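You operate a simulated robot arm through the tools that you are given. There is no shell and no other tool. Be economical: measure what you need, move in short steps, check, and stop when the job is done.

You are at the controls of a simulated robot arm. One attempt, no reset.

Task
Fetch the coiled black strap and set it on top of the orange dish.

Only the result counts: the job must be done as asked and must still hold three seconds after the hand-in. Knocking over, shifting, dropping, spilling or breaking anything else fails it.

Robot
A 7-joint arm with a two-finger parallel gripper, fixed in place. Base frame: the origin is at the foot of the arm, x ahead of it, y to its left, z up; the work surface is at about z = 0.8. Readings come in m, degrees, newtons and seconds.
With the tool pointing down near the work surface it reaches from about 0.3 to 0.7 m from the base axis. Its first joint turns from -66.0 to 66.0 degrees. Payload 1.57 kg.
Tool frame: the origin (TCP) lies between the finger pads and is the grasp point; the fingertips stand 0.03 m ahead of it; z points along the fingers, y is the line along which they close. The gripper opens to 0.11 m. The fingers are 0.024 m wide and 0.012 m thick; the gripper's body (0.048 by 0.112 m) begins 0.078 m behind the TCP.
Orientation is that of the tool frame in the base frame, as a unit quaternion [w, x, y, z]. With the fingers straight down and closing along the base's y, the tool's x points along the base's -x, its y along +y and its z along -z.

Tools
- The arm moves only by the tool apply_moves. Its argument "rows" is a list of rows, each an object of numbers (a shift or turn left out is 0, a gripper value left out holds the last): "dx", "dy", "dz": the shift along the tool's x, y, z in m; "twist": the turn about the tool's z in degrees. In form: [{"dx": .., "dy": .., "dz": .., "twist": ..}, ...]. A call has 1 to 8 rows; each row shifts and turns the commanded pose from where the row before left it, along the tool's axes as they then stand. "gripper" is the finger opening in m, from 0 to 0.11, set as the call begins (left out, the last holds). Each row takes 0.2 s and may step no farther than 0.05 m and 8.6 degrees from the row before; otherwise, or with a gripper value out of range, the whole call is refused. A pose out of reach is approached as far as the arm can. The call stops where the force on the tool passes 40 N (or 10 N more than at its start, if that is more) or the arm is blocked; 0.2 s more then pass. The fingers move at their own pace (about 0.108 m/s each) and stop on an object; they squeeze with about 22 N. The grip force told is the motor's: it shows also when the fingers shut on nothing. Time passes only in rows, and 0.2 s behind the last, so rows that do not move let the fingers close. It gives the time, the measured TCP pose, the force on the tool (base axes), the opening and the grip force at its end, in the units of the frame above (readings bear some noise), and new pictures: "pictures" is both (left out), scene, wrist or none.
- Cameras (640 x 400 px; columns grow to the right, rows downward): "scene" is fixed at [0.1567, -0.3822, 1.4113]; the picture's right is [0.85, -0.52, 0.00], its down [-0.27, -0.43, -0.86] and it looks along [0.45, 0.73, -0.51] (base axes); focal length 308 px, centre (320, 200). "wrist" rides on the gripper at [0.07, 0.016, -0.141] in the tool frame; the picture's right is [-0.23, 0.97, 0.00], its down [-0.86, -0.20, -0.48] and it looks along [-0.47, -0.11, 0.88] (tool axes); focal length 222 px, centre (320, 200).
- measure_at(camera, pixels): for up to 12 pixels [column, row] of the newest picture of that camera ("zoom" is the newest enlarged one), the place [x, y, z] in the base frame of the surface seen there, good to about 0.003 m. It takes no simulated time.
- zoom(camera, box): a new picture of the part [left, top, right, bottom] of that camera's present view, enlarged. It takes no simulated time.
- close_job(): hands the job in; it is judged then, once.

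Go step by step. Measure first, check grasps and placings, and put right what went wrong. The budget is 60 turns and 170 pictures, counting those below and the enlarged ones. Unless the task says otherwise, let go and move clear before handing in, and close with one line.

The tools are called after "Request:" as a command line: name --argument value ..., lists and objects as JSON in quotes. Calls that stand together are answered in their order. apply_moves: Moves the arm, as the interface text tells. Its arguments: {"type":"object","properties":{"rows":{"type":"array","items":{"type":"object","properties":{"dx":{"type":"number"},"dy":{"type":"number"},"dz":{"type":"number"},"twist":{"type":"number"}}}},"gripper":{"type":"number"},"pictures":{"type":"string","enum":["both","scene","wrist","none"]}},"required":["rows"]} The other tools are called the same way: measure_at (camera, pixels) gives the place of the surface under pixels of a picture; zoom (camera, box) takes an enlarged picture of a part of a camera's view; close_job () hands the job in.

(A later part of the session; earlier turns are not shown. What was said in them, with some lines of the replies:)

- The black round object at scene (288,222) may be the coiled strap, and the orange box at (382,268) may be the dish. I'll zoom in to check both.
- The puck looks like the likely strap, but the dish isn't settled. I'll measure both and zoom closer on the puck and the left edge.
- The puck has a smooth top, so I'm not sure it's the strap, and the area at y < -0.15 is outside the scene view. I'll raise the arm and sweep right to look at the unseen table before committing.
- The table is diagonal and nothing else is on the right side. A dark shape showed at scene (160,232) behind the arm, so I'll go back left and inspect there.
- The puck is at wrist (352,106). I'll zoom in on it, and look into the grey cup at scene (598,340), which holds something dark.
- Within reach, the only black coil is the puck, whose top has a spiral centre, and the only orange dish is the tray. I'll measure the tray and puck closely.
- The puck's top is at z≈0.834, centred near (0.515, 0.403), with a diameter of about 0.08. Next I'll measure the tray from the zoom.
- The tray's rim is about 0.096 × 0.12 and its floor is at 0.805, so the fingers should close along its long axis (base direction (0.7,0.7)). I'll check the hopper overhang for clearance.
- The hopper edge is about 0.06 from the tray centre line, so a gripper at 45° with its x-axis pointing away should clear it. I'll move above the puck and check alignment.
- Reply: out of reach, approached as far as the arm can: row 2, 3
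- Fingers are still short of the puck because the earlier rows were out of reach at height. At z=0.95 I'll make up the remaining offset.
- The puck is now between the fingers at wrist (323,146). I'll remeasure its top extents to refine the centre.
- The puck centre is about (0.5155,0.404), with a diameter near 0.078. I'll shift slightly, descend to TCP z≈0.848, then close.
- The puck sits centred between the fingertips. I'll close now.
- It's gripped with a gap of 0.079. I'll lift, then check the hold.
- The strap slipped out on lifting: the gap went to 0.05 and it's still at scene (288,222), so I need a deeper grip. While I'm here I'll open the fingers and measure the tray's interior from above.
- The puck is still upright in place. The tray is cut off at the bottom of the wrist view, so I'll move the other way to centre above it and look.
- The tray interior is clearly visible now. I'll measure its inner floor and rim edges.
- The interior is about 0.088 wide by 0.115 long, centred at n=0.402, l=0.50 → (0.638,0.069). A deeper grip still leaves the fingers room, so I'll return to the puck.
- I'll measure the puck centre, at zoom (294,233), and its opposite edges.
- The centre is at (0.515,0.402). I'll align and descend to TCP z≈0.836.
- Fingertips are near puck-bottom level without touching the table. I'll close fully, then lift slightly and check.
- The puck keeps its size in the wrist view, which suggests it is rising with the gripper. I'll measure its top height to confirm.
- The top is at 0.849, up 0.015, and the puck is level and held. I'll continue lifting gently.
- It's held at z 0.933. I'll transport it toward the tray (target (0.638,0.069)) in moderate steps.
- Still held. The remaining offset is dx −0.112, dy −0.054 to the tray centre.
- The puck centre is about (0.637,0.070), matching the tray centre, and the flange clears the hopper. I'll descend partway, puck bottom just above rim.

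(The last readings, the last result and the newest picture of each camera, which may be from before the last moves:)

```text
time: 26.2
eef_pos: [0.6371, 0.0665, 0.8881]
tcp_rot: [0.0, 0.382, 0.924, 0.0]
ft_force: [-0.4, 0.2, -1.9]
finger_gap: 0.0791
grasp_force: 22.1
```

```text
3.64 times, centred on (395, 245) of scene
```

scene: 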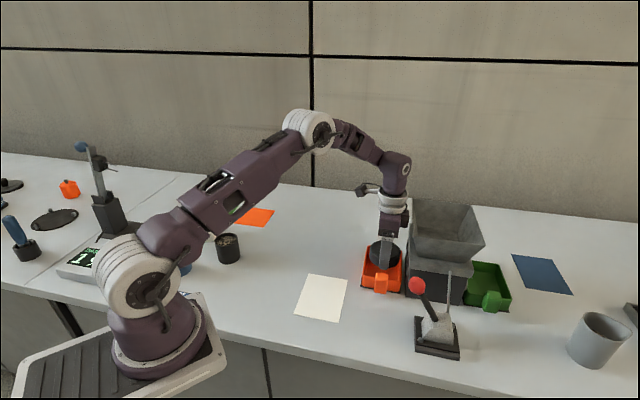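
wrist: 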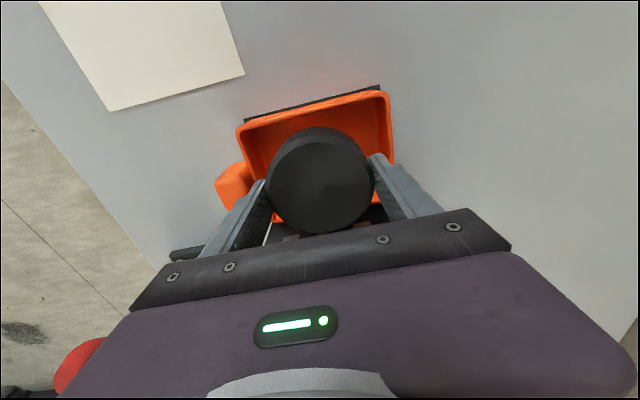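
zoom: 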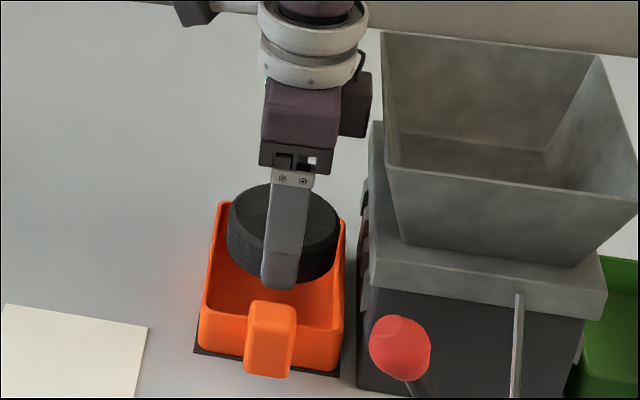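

A dark box protrudes on the hopper side of the gripper, at zoom (357,105). I'll measure its clearance before lowering.

Request:
measure_at --camera "zoom" --pixels '[[357, 105], [367, 100], [367, 130], [350, 120], [385, 60], [388, 120], [392, 150], [395, 190], [285, 205], [330, 250], [232, 205], [270, 185]]'

Request:
measure_at --camera "wrist" --pixels '[[320, 187], [310, 103], [241, 130], [390, 120], [385, 130], [320, 110]]'

```text
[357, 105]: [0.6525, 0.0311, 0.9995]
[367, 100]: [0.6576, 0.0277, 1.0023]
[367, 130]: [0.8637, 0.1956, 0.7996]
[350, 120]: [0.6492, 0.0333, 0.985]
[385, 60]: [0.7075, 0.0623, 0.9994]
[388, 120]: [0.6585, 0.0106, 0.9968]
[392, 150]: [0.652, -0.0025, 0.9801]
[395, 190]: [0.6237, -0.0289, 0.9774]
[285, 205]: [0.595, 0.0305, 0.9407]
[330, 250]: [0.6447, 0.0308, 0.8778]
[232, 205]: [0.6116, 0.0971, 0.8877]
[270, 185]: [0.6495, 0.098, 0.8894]
```

```text
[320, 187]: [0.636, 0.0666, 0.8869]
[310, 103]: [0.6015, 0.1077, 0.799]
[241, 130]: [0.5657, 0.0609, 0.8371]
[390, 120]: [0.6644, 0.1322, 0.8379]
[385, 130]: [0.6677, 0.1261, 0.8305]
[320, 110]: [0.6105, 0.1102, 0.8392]
```

The box edge is at n=0.445 and the hopper at n≥0.456, leaving about 0.012 m of clearance for a vertical descent. The puck is centred, so I'll lower into the tray.

Request:
apply_moves --rows '[{"dz": 0.012}, {"dz": 0.012}, {"dz": 0.01}, {"dz": 0.008}, {}]'

Request:
zoom --camera "wrist" --box '[220, 100, 420, 240]'

Request:
zoom --camera "scene" --box '[345, 190, 445, 300]'

```text
time: 26.8
eef_pos: [0.6409, 0.0684, 0.8734]
tcp_rot: [0.004, 0.383, 0.924, 0.002]
ft_force: [-2.0, 0.4, 11.7]
finger_gap: 0.0793
grasp_force: 22.1
stopped in row 3: the force on the tool passed its limit (the readings are from after the stop); the commanded pose is now the measured one
```

scene: 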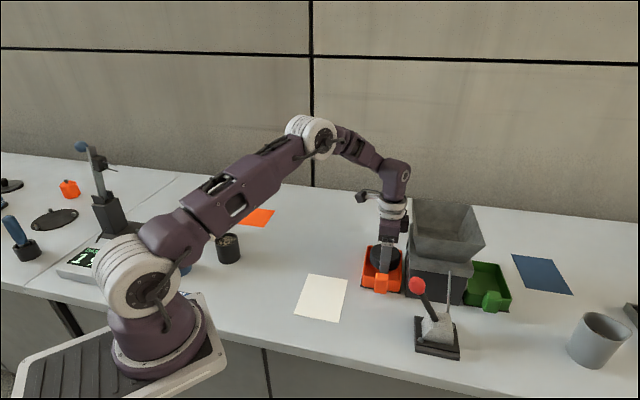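
wrist: 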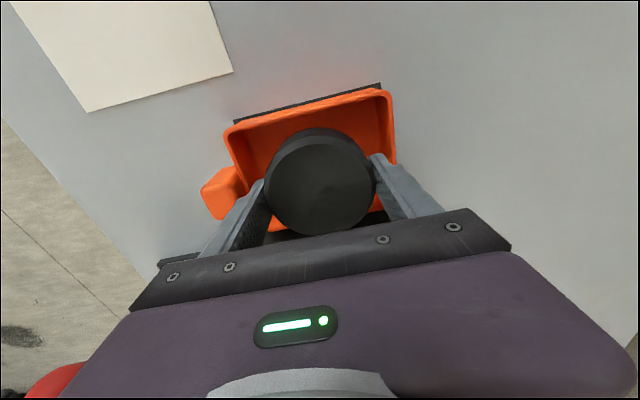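

```text
2.86 times, centred on (320, 170) of wrist
```

zoom: 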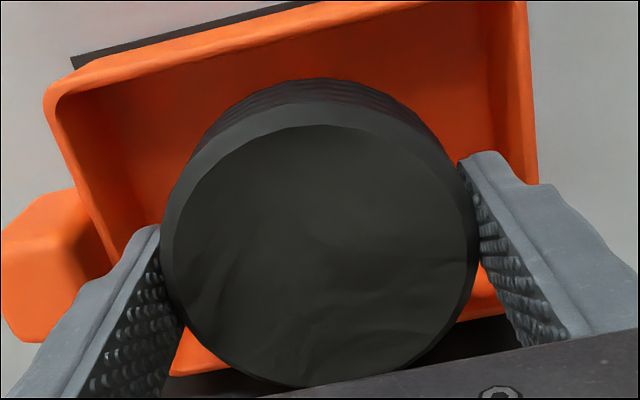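

```text
3.64 times, centred on (395, 245) of scene
```

zoom: 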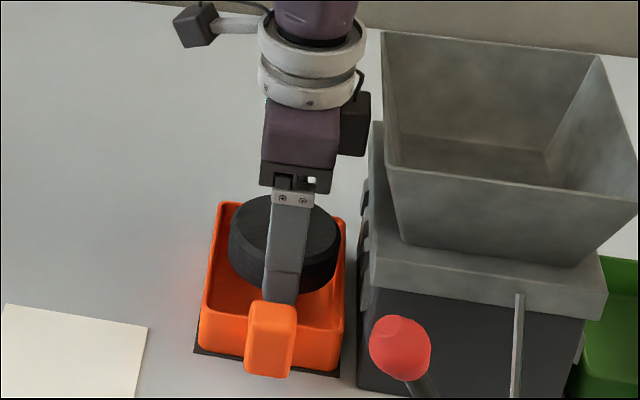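

Descent stopped at TCP z 0.873, with the fingertips at rim height. A finger likely met the handle or rim on the −l side, pushing the tool +l. I'll back up a little and check whether the tray moved.

Request:
apply_moves --rows '[{"dz": -0.01}, {"dz": -0.015}, {}]'

Request:
zoom --camera "scene" --box '[355, 240, 410, 300]'

Request:
zoom --camera "wrist" --box '[210, 80, 410, 220]'

```text
time: 27.6
eef_pos: [0.64, 0.0689, 0.8967]
tcp_rot: [0.003, 0.382, 0.924, 0.002]
ft_force: [0.0, -0.5, -2.3]
finger_gap: 0.0789
grasp_force: 22.4
```

scene: 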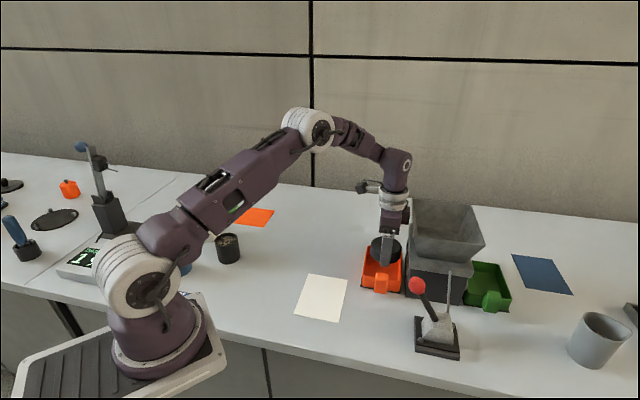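
wrist: 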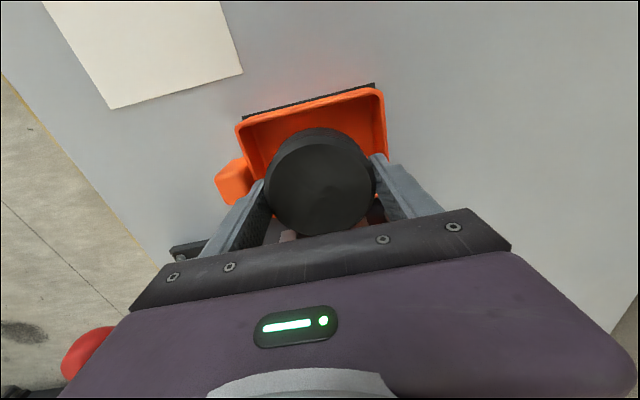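

```text
6.67 times, centred on (382, 270) of scene
```

zoom: 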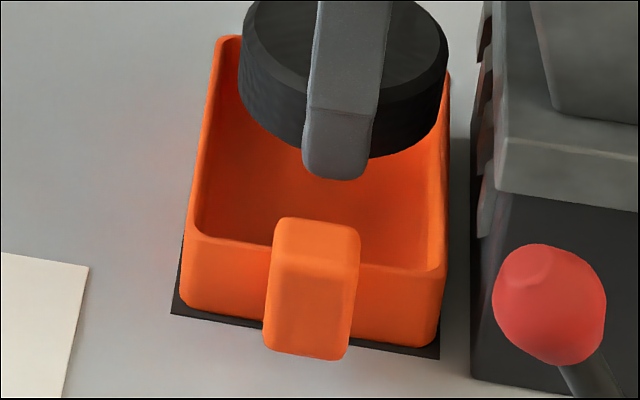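

```text
2.86 times, centred on (310, 150) of wrist
```

zoom: 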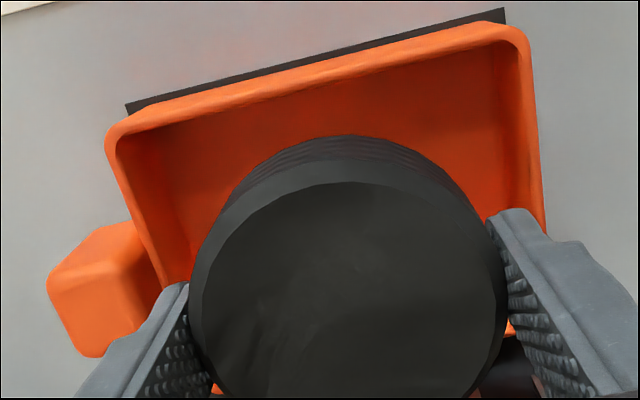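

The tray looks unmoved. I'll measure the rim's inner and outer edges at both ends and the handle.

Request:
measure_at --camera "zoom" --pixels '[[110, 150], [122, 170], [128, 195], [150, 270], [160, 265], [528, 100], [518, 100], [536, 170], [522, 170], [505, 120], [135, 225], [158, 288]]'

Request:
measure_at --camera "scene" --pixels '[[367, 276], [367, 274.5], [369, 273.5], [396, 281], [396, 279], [396, 277], [380, 274], [380, 275], [382, 279]]'

```text
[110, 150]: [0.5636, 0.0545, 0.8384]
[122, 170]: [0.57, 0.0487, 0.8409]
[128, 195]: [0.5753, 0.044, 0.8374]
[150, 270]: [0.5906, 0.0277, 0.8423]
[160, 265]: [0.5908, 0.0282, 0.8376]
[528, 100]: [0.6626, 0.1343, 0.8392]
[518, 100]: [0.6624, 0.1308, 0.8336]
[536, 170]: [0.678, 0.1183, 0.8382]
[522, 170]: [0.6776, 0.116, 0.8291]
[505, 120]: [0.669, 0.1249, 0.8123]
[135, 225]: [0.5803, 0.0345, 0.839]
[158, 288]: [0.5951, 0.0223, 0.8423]
```

```text
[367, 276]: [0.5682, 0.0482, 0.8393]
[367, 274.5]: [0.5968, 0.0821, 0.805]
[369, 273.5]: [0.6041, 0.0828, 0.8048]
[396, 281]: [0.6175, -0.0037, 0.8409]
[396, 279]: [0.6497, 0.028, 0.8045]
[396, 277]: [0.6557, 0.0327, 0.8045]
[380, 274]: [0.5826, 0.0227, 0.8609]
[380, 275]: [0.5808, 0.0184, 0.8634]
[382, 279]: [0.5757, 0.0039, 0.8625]
```

The rim's inner length is fine (l 0.440–0.561), and the puck's disc appears slightly shifted in the grip, so the puck itself may have touched the hopper-side rim. I'll measure the puck's pose.

Request:
zoom --camera "wrist" --box '[250, 115, 390, 245]'

Request:
measure_at --camera "wrist" --pixels '[[320, 187], [280, 190], [362, 180], [320, 147], [320, 150], [320, 225], [320, 230], [320, 129], [320, 134]]'

```text
3.08 times, centred on (320, 180) of wrist
```

zoom: 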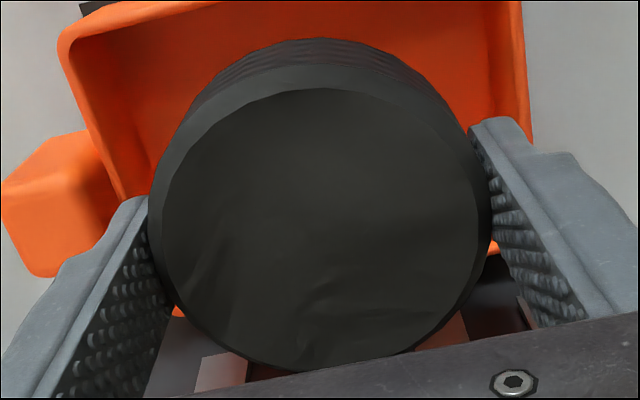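

```text
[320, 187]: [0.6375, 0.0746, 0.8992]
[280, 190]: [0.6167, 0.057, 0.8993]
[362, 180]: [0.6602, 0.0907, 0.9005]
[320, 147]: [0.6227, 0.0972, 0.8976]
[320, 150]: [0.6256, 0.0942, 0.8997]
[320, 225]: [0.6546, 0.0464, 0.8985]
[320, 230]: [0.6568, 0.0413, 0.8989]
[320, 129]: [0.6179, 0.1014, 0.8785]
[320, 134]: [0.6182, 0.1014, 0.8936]
```

The puck rose ~3.5 mm in the grip, so its bottom touched a rim. I'll find the exact inner wall positions on both sides.

Request:
zoom --camera "scene" --box '[355, 240, 410, 300]'

Request:
measure_at --camera "zoom" --pixels '[[420, 225], [427, 225], [433, 225], [438, 225], [443, 225], [447, 225], [193, 180], [198, 180], [203, 180], [208, 180], [213, 180], [220, 180]]'

Request:
measure_at --camera "wrist" --pixels '[[315, 98], [316, 101], [317, 104], [318, 107], [319, 110], [320, 114], [321, 118], [290, 228], [375, 215], [378, 200], [385, 155]]'

```text
6.67 times, centred on (382, 270) of scene
```

zoom: 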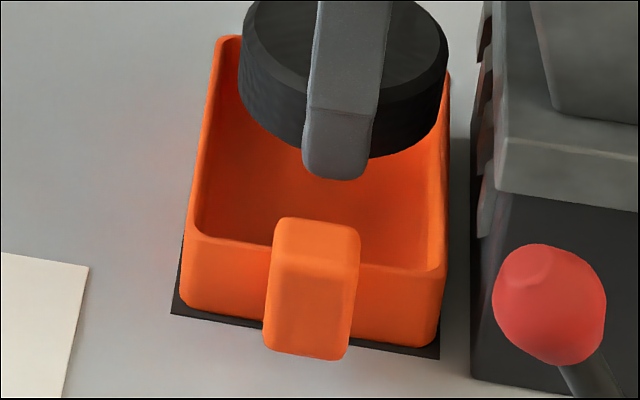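

```text
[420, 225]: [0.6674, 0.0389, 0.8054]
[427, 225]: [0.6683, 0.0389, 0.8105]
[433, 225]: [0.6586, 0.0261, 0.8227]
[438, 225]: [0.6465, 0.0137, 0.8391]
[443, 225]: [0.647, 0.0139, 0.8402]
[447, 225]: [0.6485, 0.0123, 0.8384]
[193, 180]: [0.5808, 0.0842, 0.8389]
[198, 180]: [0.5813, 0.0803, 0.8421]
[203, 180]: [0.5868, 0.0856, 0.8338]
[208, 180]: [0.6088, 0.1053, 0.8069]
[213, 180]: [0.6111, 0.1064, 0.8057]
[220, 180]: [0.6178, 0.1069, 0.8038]
```

```text
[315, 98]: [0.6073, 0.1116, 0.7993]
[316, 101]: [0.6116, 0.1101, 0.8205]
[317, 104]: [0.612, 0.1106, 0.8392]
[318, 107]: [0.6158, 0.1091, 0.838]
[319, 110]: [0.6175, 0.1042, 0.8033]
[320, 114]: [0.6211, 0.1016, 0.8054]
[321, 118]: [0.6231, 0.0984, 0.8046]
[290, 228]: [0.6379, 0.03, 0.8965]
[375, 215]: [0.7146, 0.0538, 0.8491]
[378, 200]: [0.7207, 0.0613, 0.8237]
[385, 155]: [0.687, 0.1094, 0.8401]
```

The inner walls are at n≈0.357 and 0.4455 (centre 0.401), and the puck is at n≈0.404, so it brushed the hopper-side rim. I'll shift 3 mm away from the hopper and lower in small steps.

Request:
apply_moves --rows '[{"dx": 0.003}, {"dz": 0.008}, {"dz": 0.006}, {"dz": 0.005}, {"dz": 0.005}, {"dz": 0.004}, {}]'

Request:
zoom --camera "wrist" --box '[220, 100, 420, 240]'

Request:
zoom --camera "scene" --box '[355, 230, 415, 300]'

```text
time: 29.3
eef_pos: [0.6382, 0.0696, 0.8724]
tcp_rot: [0.005, 0.382, 0.924, 0.001]
ft_force: [-1.1, 0.1, 9.9]
finger_gap: 0.0791
grasp_force: 22.0
stopped in row 7: the force on the tool passed its limit (the readings are from after the stop); the commanded pose is now the measured one
```

scene: 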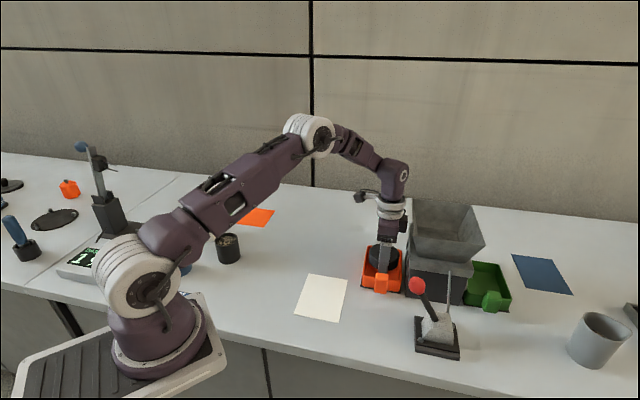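
wrist: 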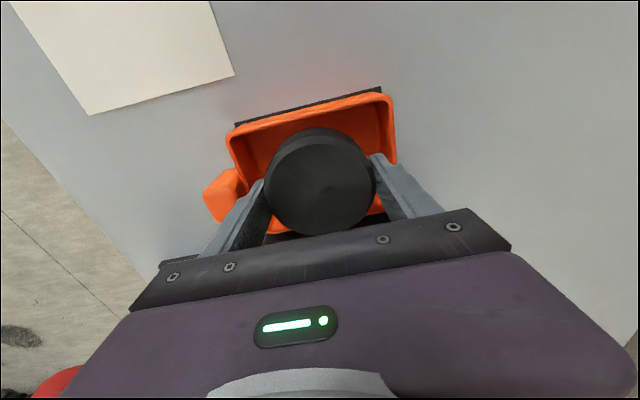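

```text
2.86 times, centred on (320, 170) of wrist
```

zoom: 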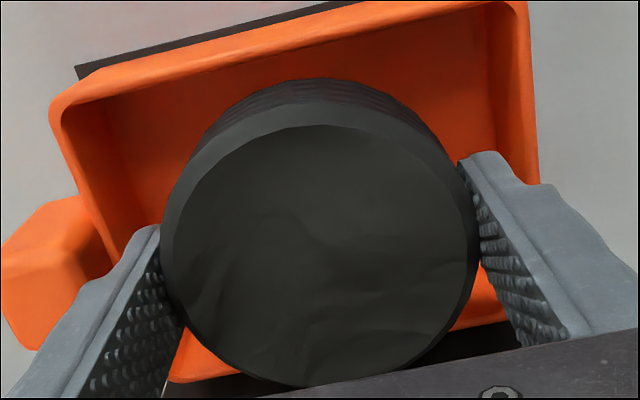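

```text
5.71 times, centred on (385, 265) of scene
```

zoom: 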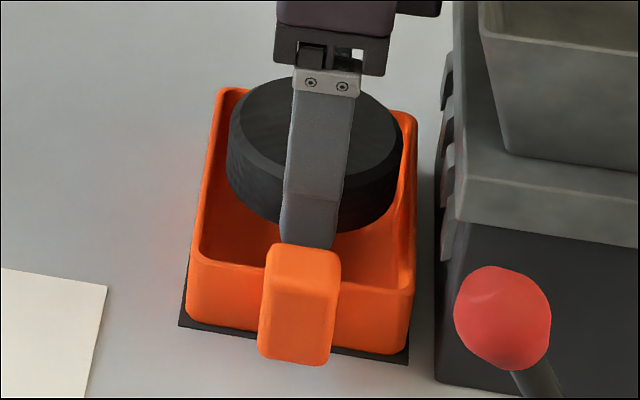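

It was blocked at the same TCP height (0.872) though the puck sits differently in the grip, so something else may be touching. I'll measure the puck top, finger outer faces, and the box-versus-machine area.

Request:
measure_at --camera "wrist" --pixels '[[320, 187], [280, 190], [362, 180], [320, 150], [320, 225], [380, 158], [376, 155]]'

Request:
measure_at --camera "zoom" --pixels '[[300, 240], [310, 220], [315, 150], [320, 85], [300, 262], [330, 50], [415, 5], [430, 10], [447, 60], [447, 110], [455, 180], [400, 150]]'

Request:
zoom --camera "scene" --box '[365, 190, 425, 265]'

```text
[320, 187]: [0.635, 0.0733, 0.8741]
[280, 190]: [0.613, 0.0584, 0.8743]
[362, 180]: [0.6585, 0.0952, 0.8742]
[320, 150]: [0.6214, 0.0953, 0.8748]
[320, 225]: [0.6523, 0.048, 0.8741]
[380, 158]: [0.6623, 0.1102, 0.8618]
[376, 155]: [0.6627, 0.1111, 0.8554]
```

```text
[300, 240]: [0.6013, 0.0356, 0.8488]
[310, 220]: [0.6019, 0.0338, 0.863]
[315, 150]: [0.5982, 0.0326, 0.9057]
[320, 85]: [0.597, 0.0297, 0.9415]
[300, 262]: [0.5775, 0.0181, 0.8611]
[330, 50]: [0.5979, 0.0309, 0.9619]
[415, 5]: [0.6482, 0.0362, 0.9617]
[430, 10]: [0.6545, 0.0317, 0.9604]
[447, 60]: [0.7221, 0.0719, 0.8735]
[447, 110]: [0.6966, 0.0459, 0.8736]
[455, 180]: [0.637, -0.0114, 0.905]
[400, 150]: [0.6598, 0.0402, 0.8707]
```

```text
5.33 times, centred on (395, 228) of scene
```

zoom: 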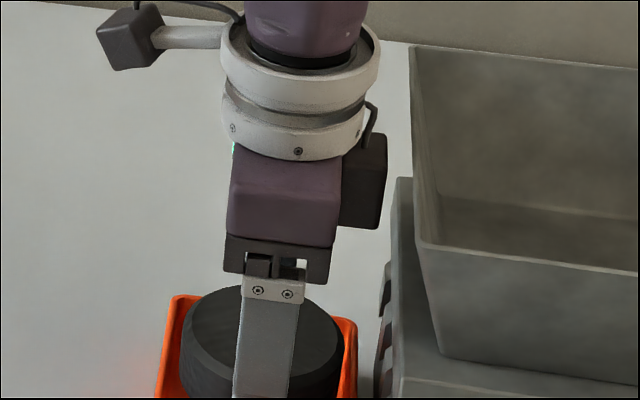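

The puck's bottom (≈0.8395) coincides with the rim height, so the puck itself is resting on a rim; in the scene zoom the gap is wide on the left and nil on the right. I'll measure both silhouette edges.

Request:
zoom --camera "scene" --box '[360, 240, 410, 290]'

Request:
measure_at --camera "scene" --pixels '[[369.5, 248], [370, 251], [370, 254], [371, 256], [398.5, 254], [398, 256], [397.5, 258], [399, 250], [398, 260], [400, 262], [401, 262], [366, 256]]'

```text
8.00 times, centred on (385, 265) of scene
```

zoom: 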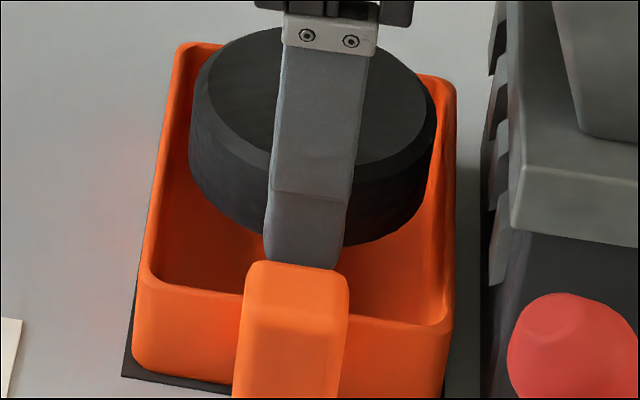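

```text
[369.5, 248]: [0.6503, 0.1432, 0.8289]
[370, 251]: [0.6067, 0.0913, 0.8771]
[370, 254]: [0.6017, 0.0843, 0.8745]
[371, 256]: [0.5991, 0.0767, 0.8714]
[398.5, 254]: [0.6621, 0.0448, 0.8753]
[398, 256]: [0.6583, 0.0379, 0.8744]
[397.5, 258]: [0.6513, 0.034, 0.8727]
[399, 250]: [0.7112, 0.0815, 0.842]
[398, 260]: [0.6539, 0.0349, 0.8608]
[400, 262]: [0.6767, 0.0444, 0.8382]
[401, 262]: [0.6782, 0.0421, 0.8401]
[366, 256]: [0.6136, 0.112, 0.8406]
```

Visually there are several mm of margin on both sides, but the tool's tilt indicates contact on the hopper (+n) side. I'll raise slightly, shift another 3.5 mm away from the hopper and 1.5 mm back in l, and try gently again.

Request:
apply_moves --rows '[{"dz": -0.006}, {"dx": 0.0035, "dy": -0.0015}, {"dz": 0.003}, {"dz": 0.003}, {"dz": 0.003}, {"dz": 0.003}, {}]' --pictures "scene"

Request:
zoom --camera "scene" --box '[360, 240, 410, 290]'

```text
time: 30.6
eef_pos: [0.6365, 0.071, 0.8714]
tcp_rot: [0.007, 0.382, 0.924, 0.001]
ft_force: [-1.2, -0.1, 9.2]
finger_gap: 0.0794
grasp_force: 22.5
stopped in row 6: the force on the tool passed its limit (the readings are from after the stop); the commanded pose is now the measured one
```

scene: 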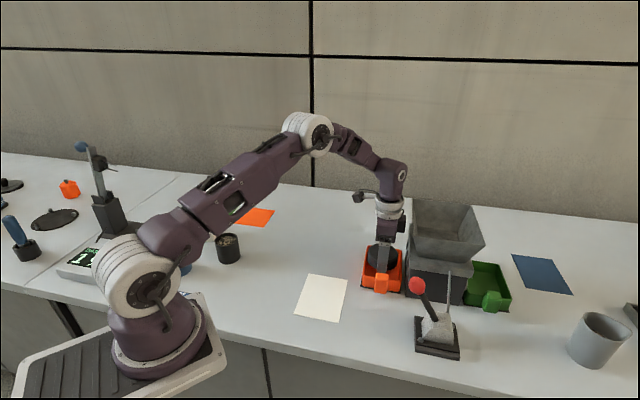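

```text
8.00 times, centred on (385, 265) of scene
```

zoom: 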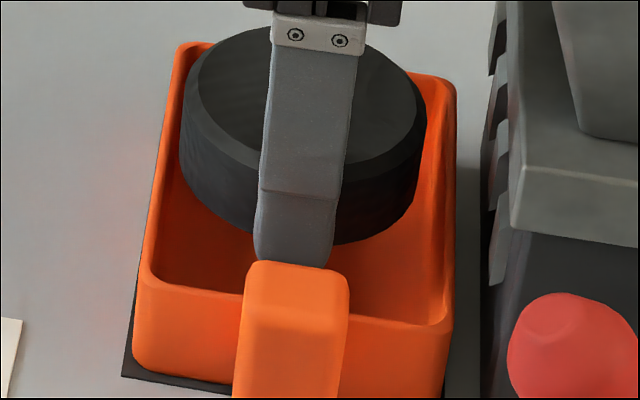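

It's blocked at the same height regardless of position, so the tray evidently supports the strap at rim height (z≈0.84). I'll recentre over the dish and ease down. Then I'll release in place and look.

Request:
apply_moves --rows '[{"dz": -0.004}, {"dx": -0.0015}, {"dz": 0.002}, {"dz": 0.0015}, {}]' --pictures "none"

Request:
apply_moves --rows '[{}, {}, {}]' --gripper 0.09

Request:
zoom --camera "scene" --box '[360, 240, 410, 290]'

Request:
measure_at --camera "wrist" --pixels '[[320, 187], [285, 190], [355, 180], [320, 155], [320, 220]]'

```text
time: 31.8
eef_pos: [0.6372, 0.0703, 0.8712]
tcp_rot: [0.006, 0.381, 0.924, 0.002]
ft_force: [-0.9, -0.1, -0.8]
finger_gap: 0.0792
grasp_force: 22.0
```

```text
time: 32.6
eef_pos: [0.6368, 0.0698, 0.8736]
tcp_rot: [0.007, 0.382, 0.924, 0.003]
ft_force: [0.7, 0.1, -0.2]
finger_gap: 0.0901
grasp_force: 0.1
```

scene: 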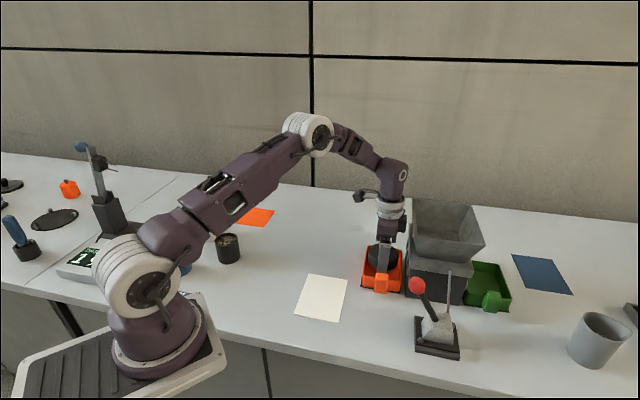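
wrist: 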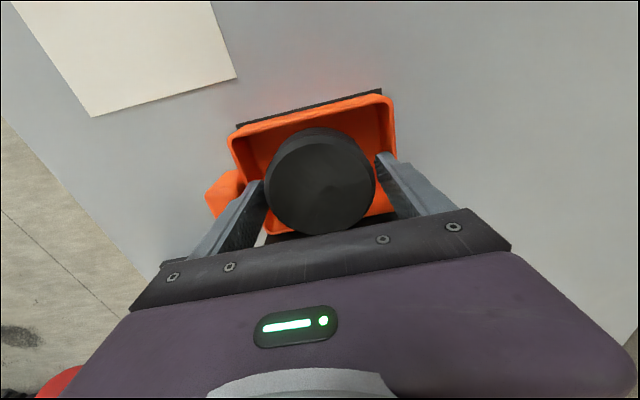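

```text
8.00 times, centred on (385, 265) of scene
```

zoom: 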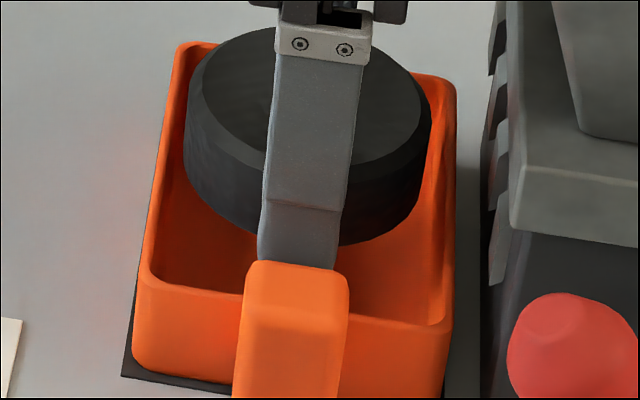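

```text
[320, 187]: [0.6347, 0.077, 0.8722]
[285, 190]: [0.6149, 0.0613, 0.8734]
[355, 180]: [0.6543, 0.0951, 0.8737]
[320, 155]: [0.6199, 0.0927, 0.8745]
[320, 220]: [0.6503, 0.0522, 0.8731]
```

Released, the strap stays level with its top at z≈0.8735, supported by the dish. I'll lift straight up and check.

Request:
apply_moves --rows '[{}, {"dz": -0.01}, {"dz": -0.02}, {"dz": -0.03}, {"dz": -0.03}, {"dx": 0.04}, {"dx": 0.05}, {}]' --gripper 0.1

Request:
zoom --camera "scene" --box '[350, 225, 450, 305]'

```text
time: 34.4
eef_pos: [0.5725, 0.1344, 0.96]
tcp_rot: [0.006, 0.382, 0.924, 0.002]
ft_force: [-0.2, 0.2, 0.0]
finger_gap: 0.0997
grasp_force: 0.2
```

scene: 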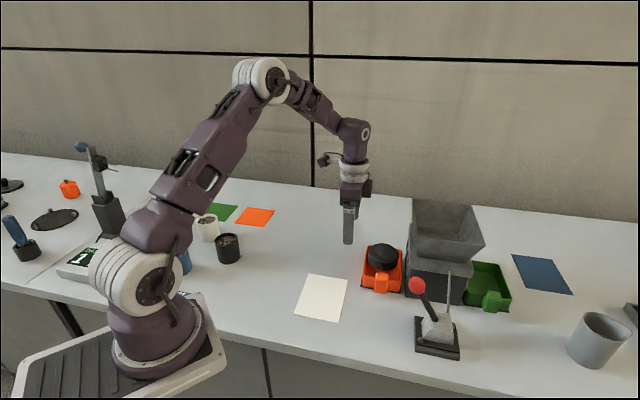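
wrist: 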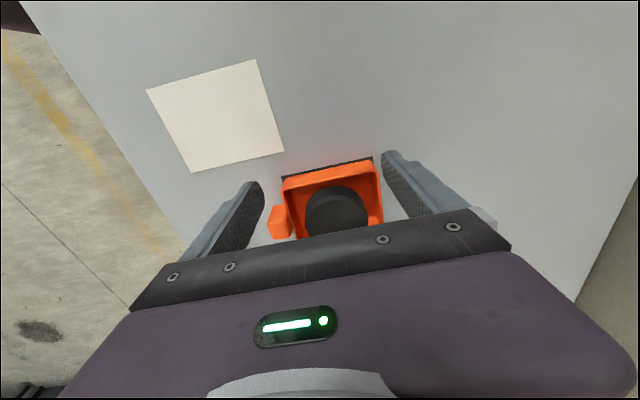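

```text
5.00 times, centred on (400, 265) of scene
```

zoom: 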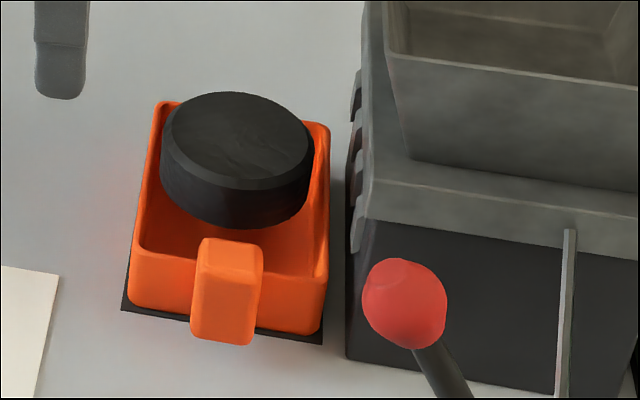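

The strap rests on the dish with nothing else disturbed. I'll wait a second and check it's static.

Request:
apply_moves --rows '[{}, {}, {}, {}, {}, {}]' --pictures "scene"

Request:
measure_at --camera "scene" --pixels '[[384, 250], [377, 250], [393, 257], [386, 246], [385, 259], [380, 275]]'

```text
time: 35.8
eef_pos: [0.5723, 0.1347, 0.9595]
tcp_rot: [0.007, 0.382, 0.924, 0.002]
ft_force: [0.3, 0.3, -0.6]
finger_gap: 0.1001
grasp_force: 0.0
```

scene: 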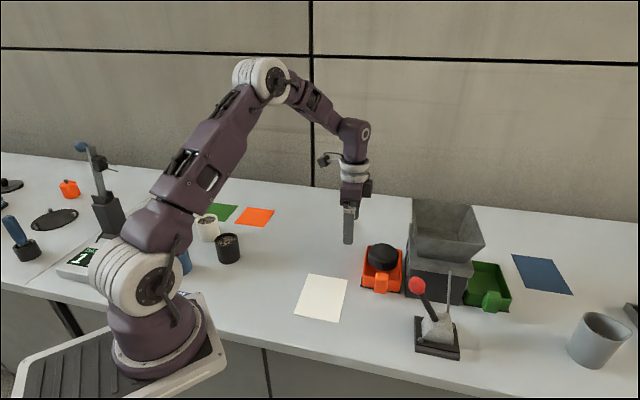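

```text
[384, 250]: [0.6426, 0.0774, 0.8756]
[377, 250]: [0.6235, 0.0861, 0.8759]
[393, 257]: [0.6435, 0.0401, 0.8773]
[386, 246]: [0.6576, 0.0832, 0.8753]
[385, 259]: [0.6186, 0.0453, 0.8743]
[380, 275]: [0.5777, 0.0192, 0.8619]
```

The strap is level (top z≈0.875) and still on the dish, and the gripper is clear, so I'm handing in.

Request:
close_job

```text
The job is handed in.
```

I set the black coil on top of the orange dish, level and still with the gripper clear, and handed the job in. I took the smooth black puck as the strap and the orange tray as the dish. It rests at rim height rather than on the tray floor because it would not go any lower, and pressing down on the tray showed no visible shift.
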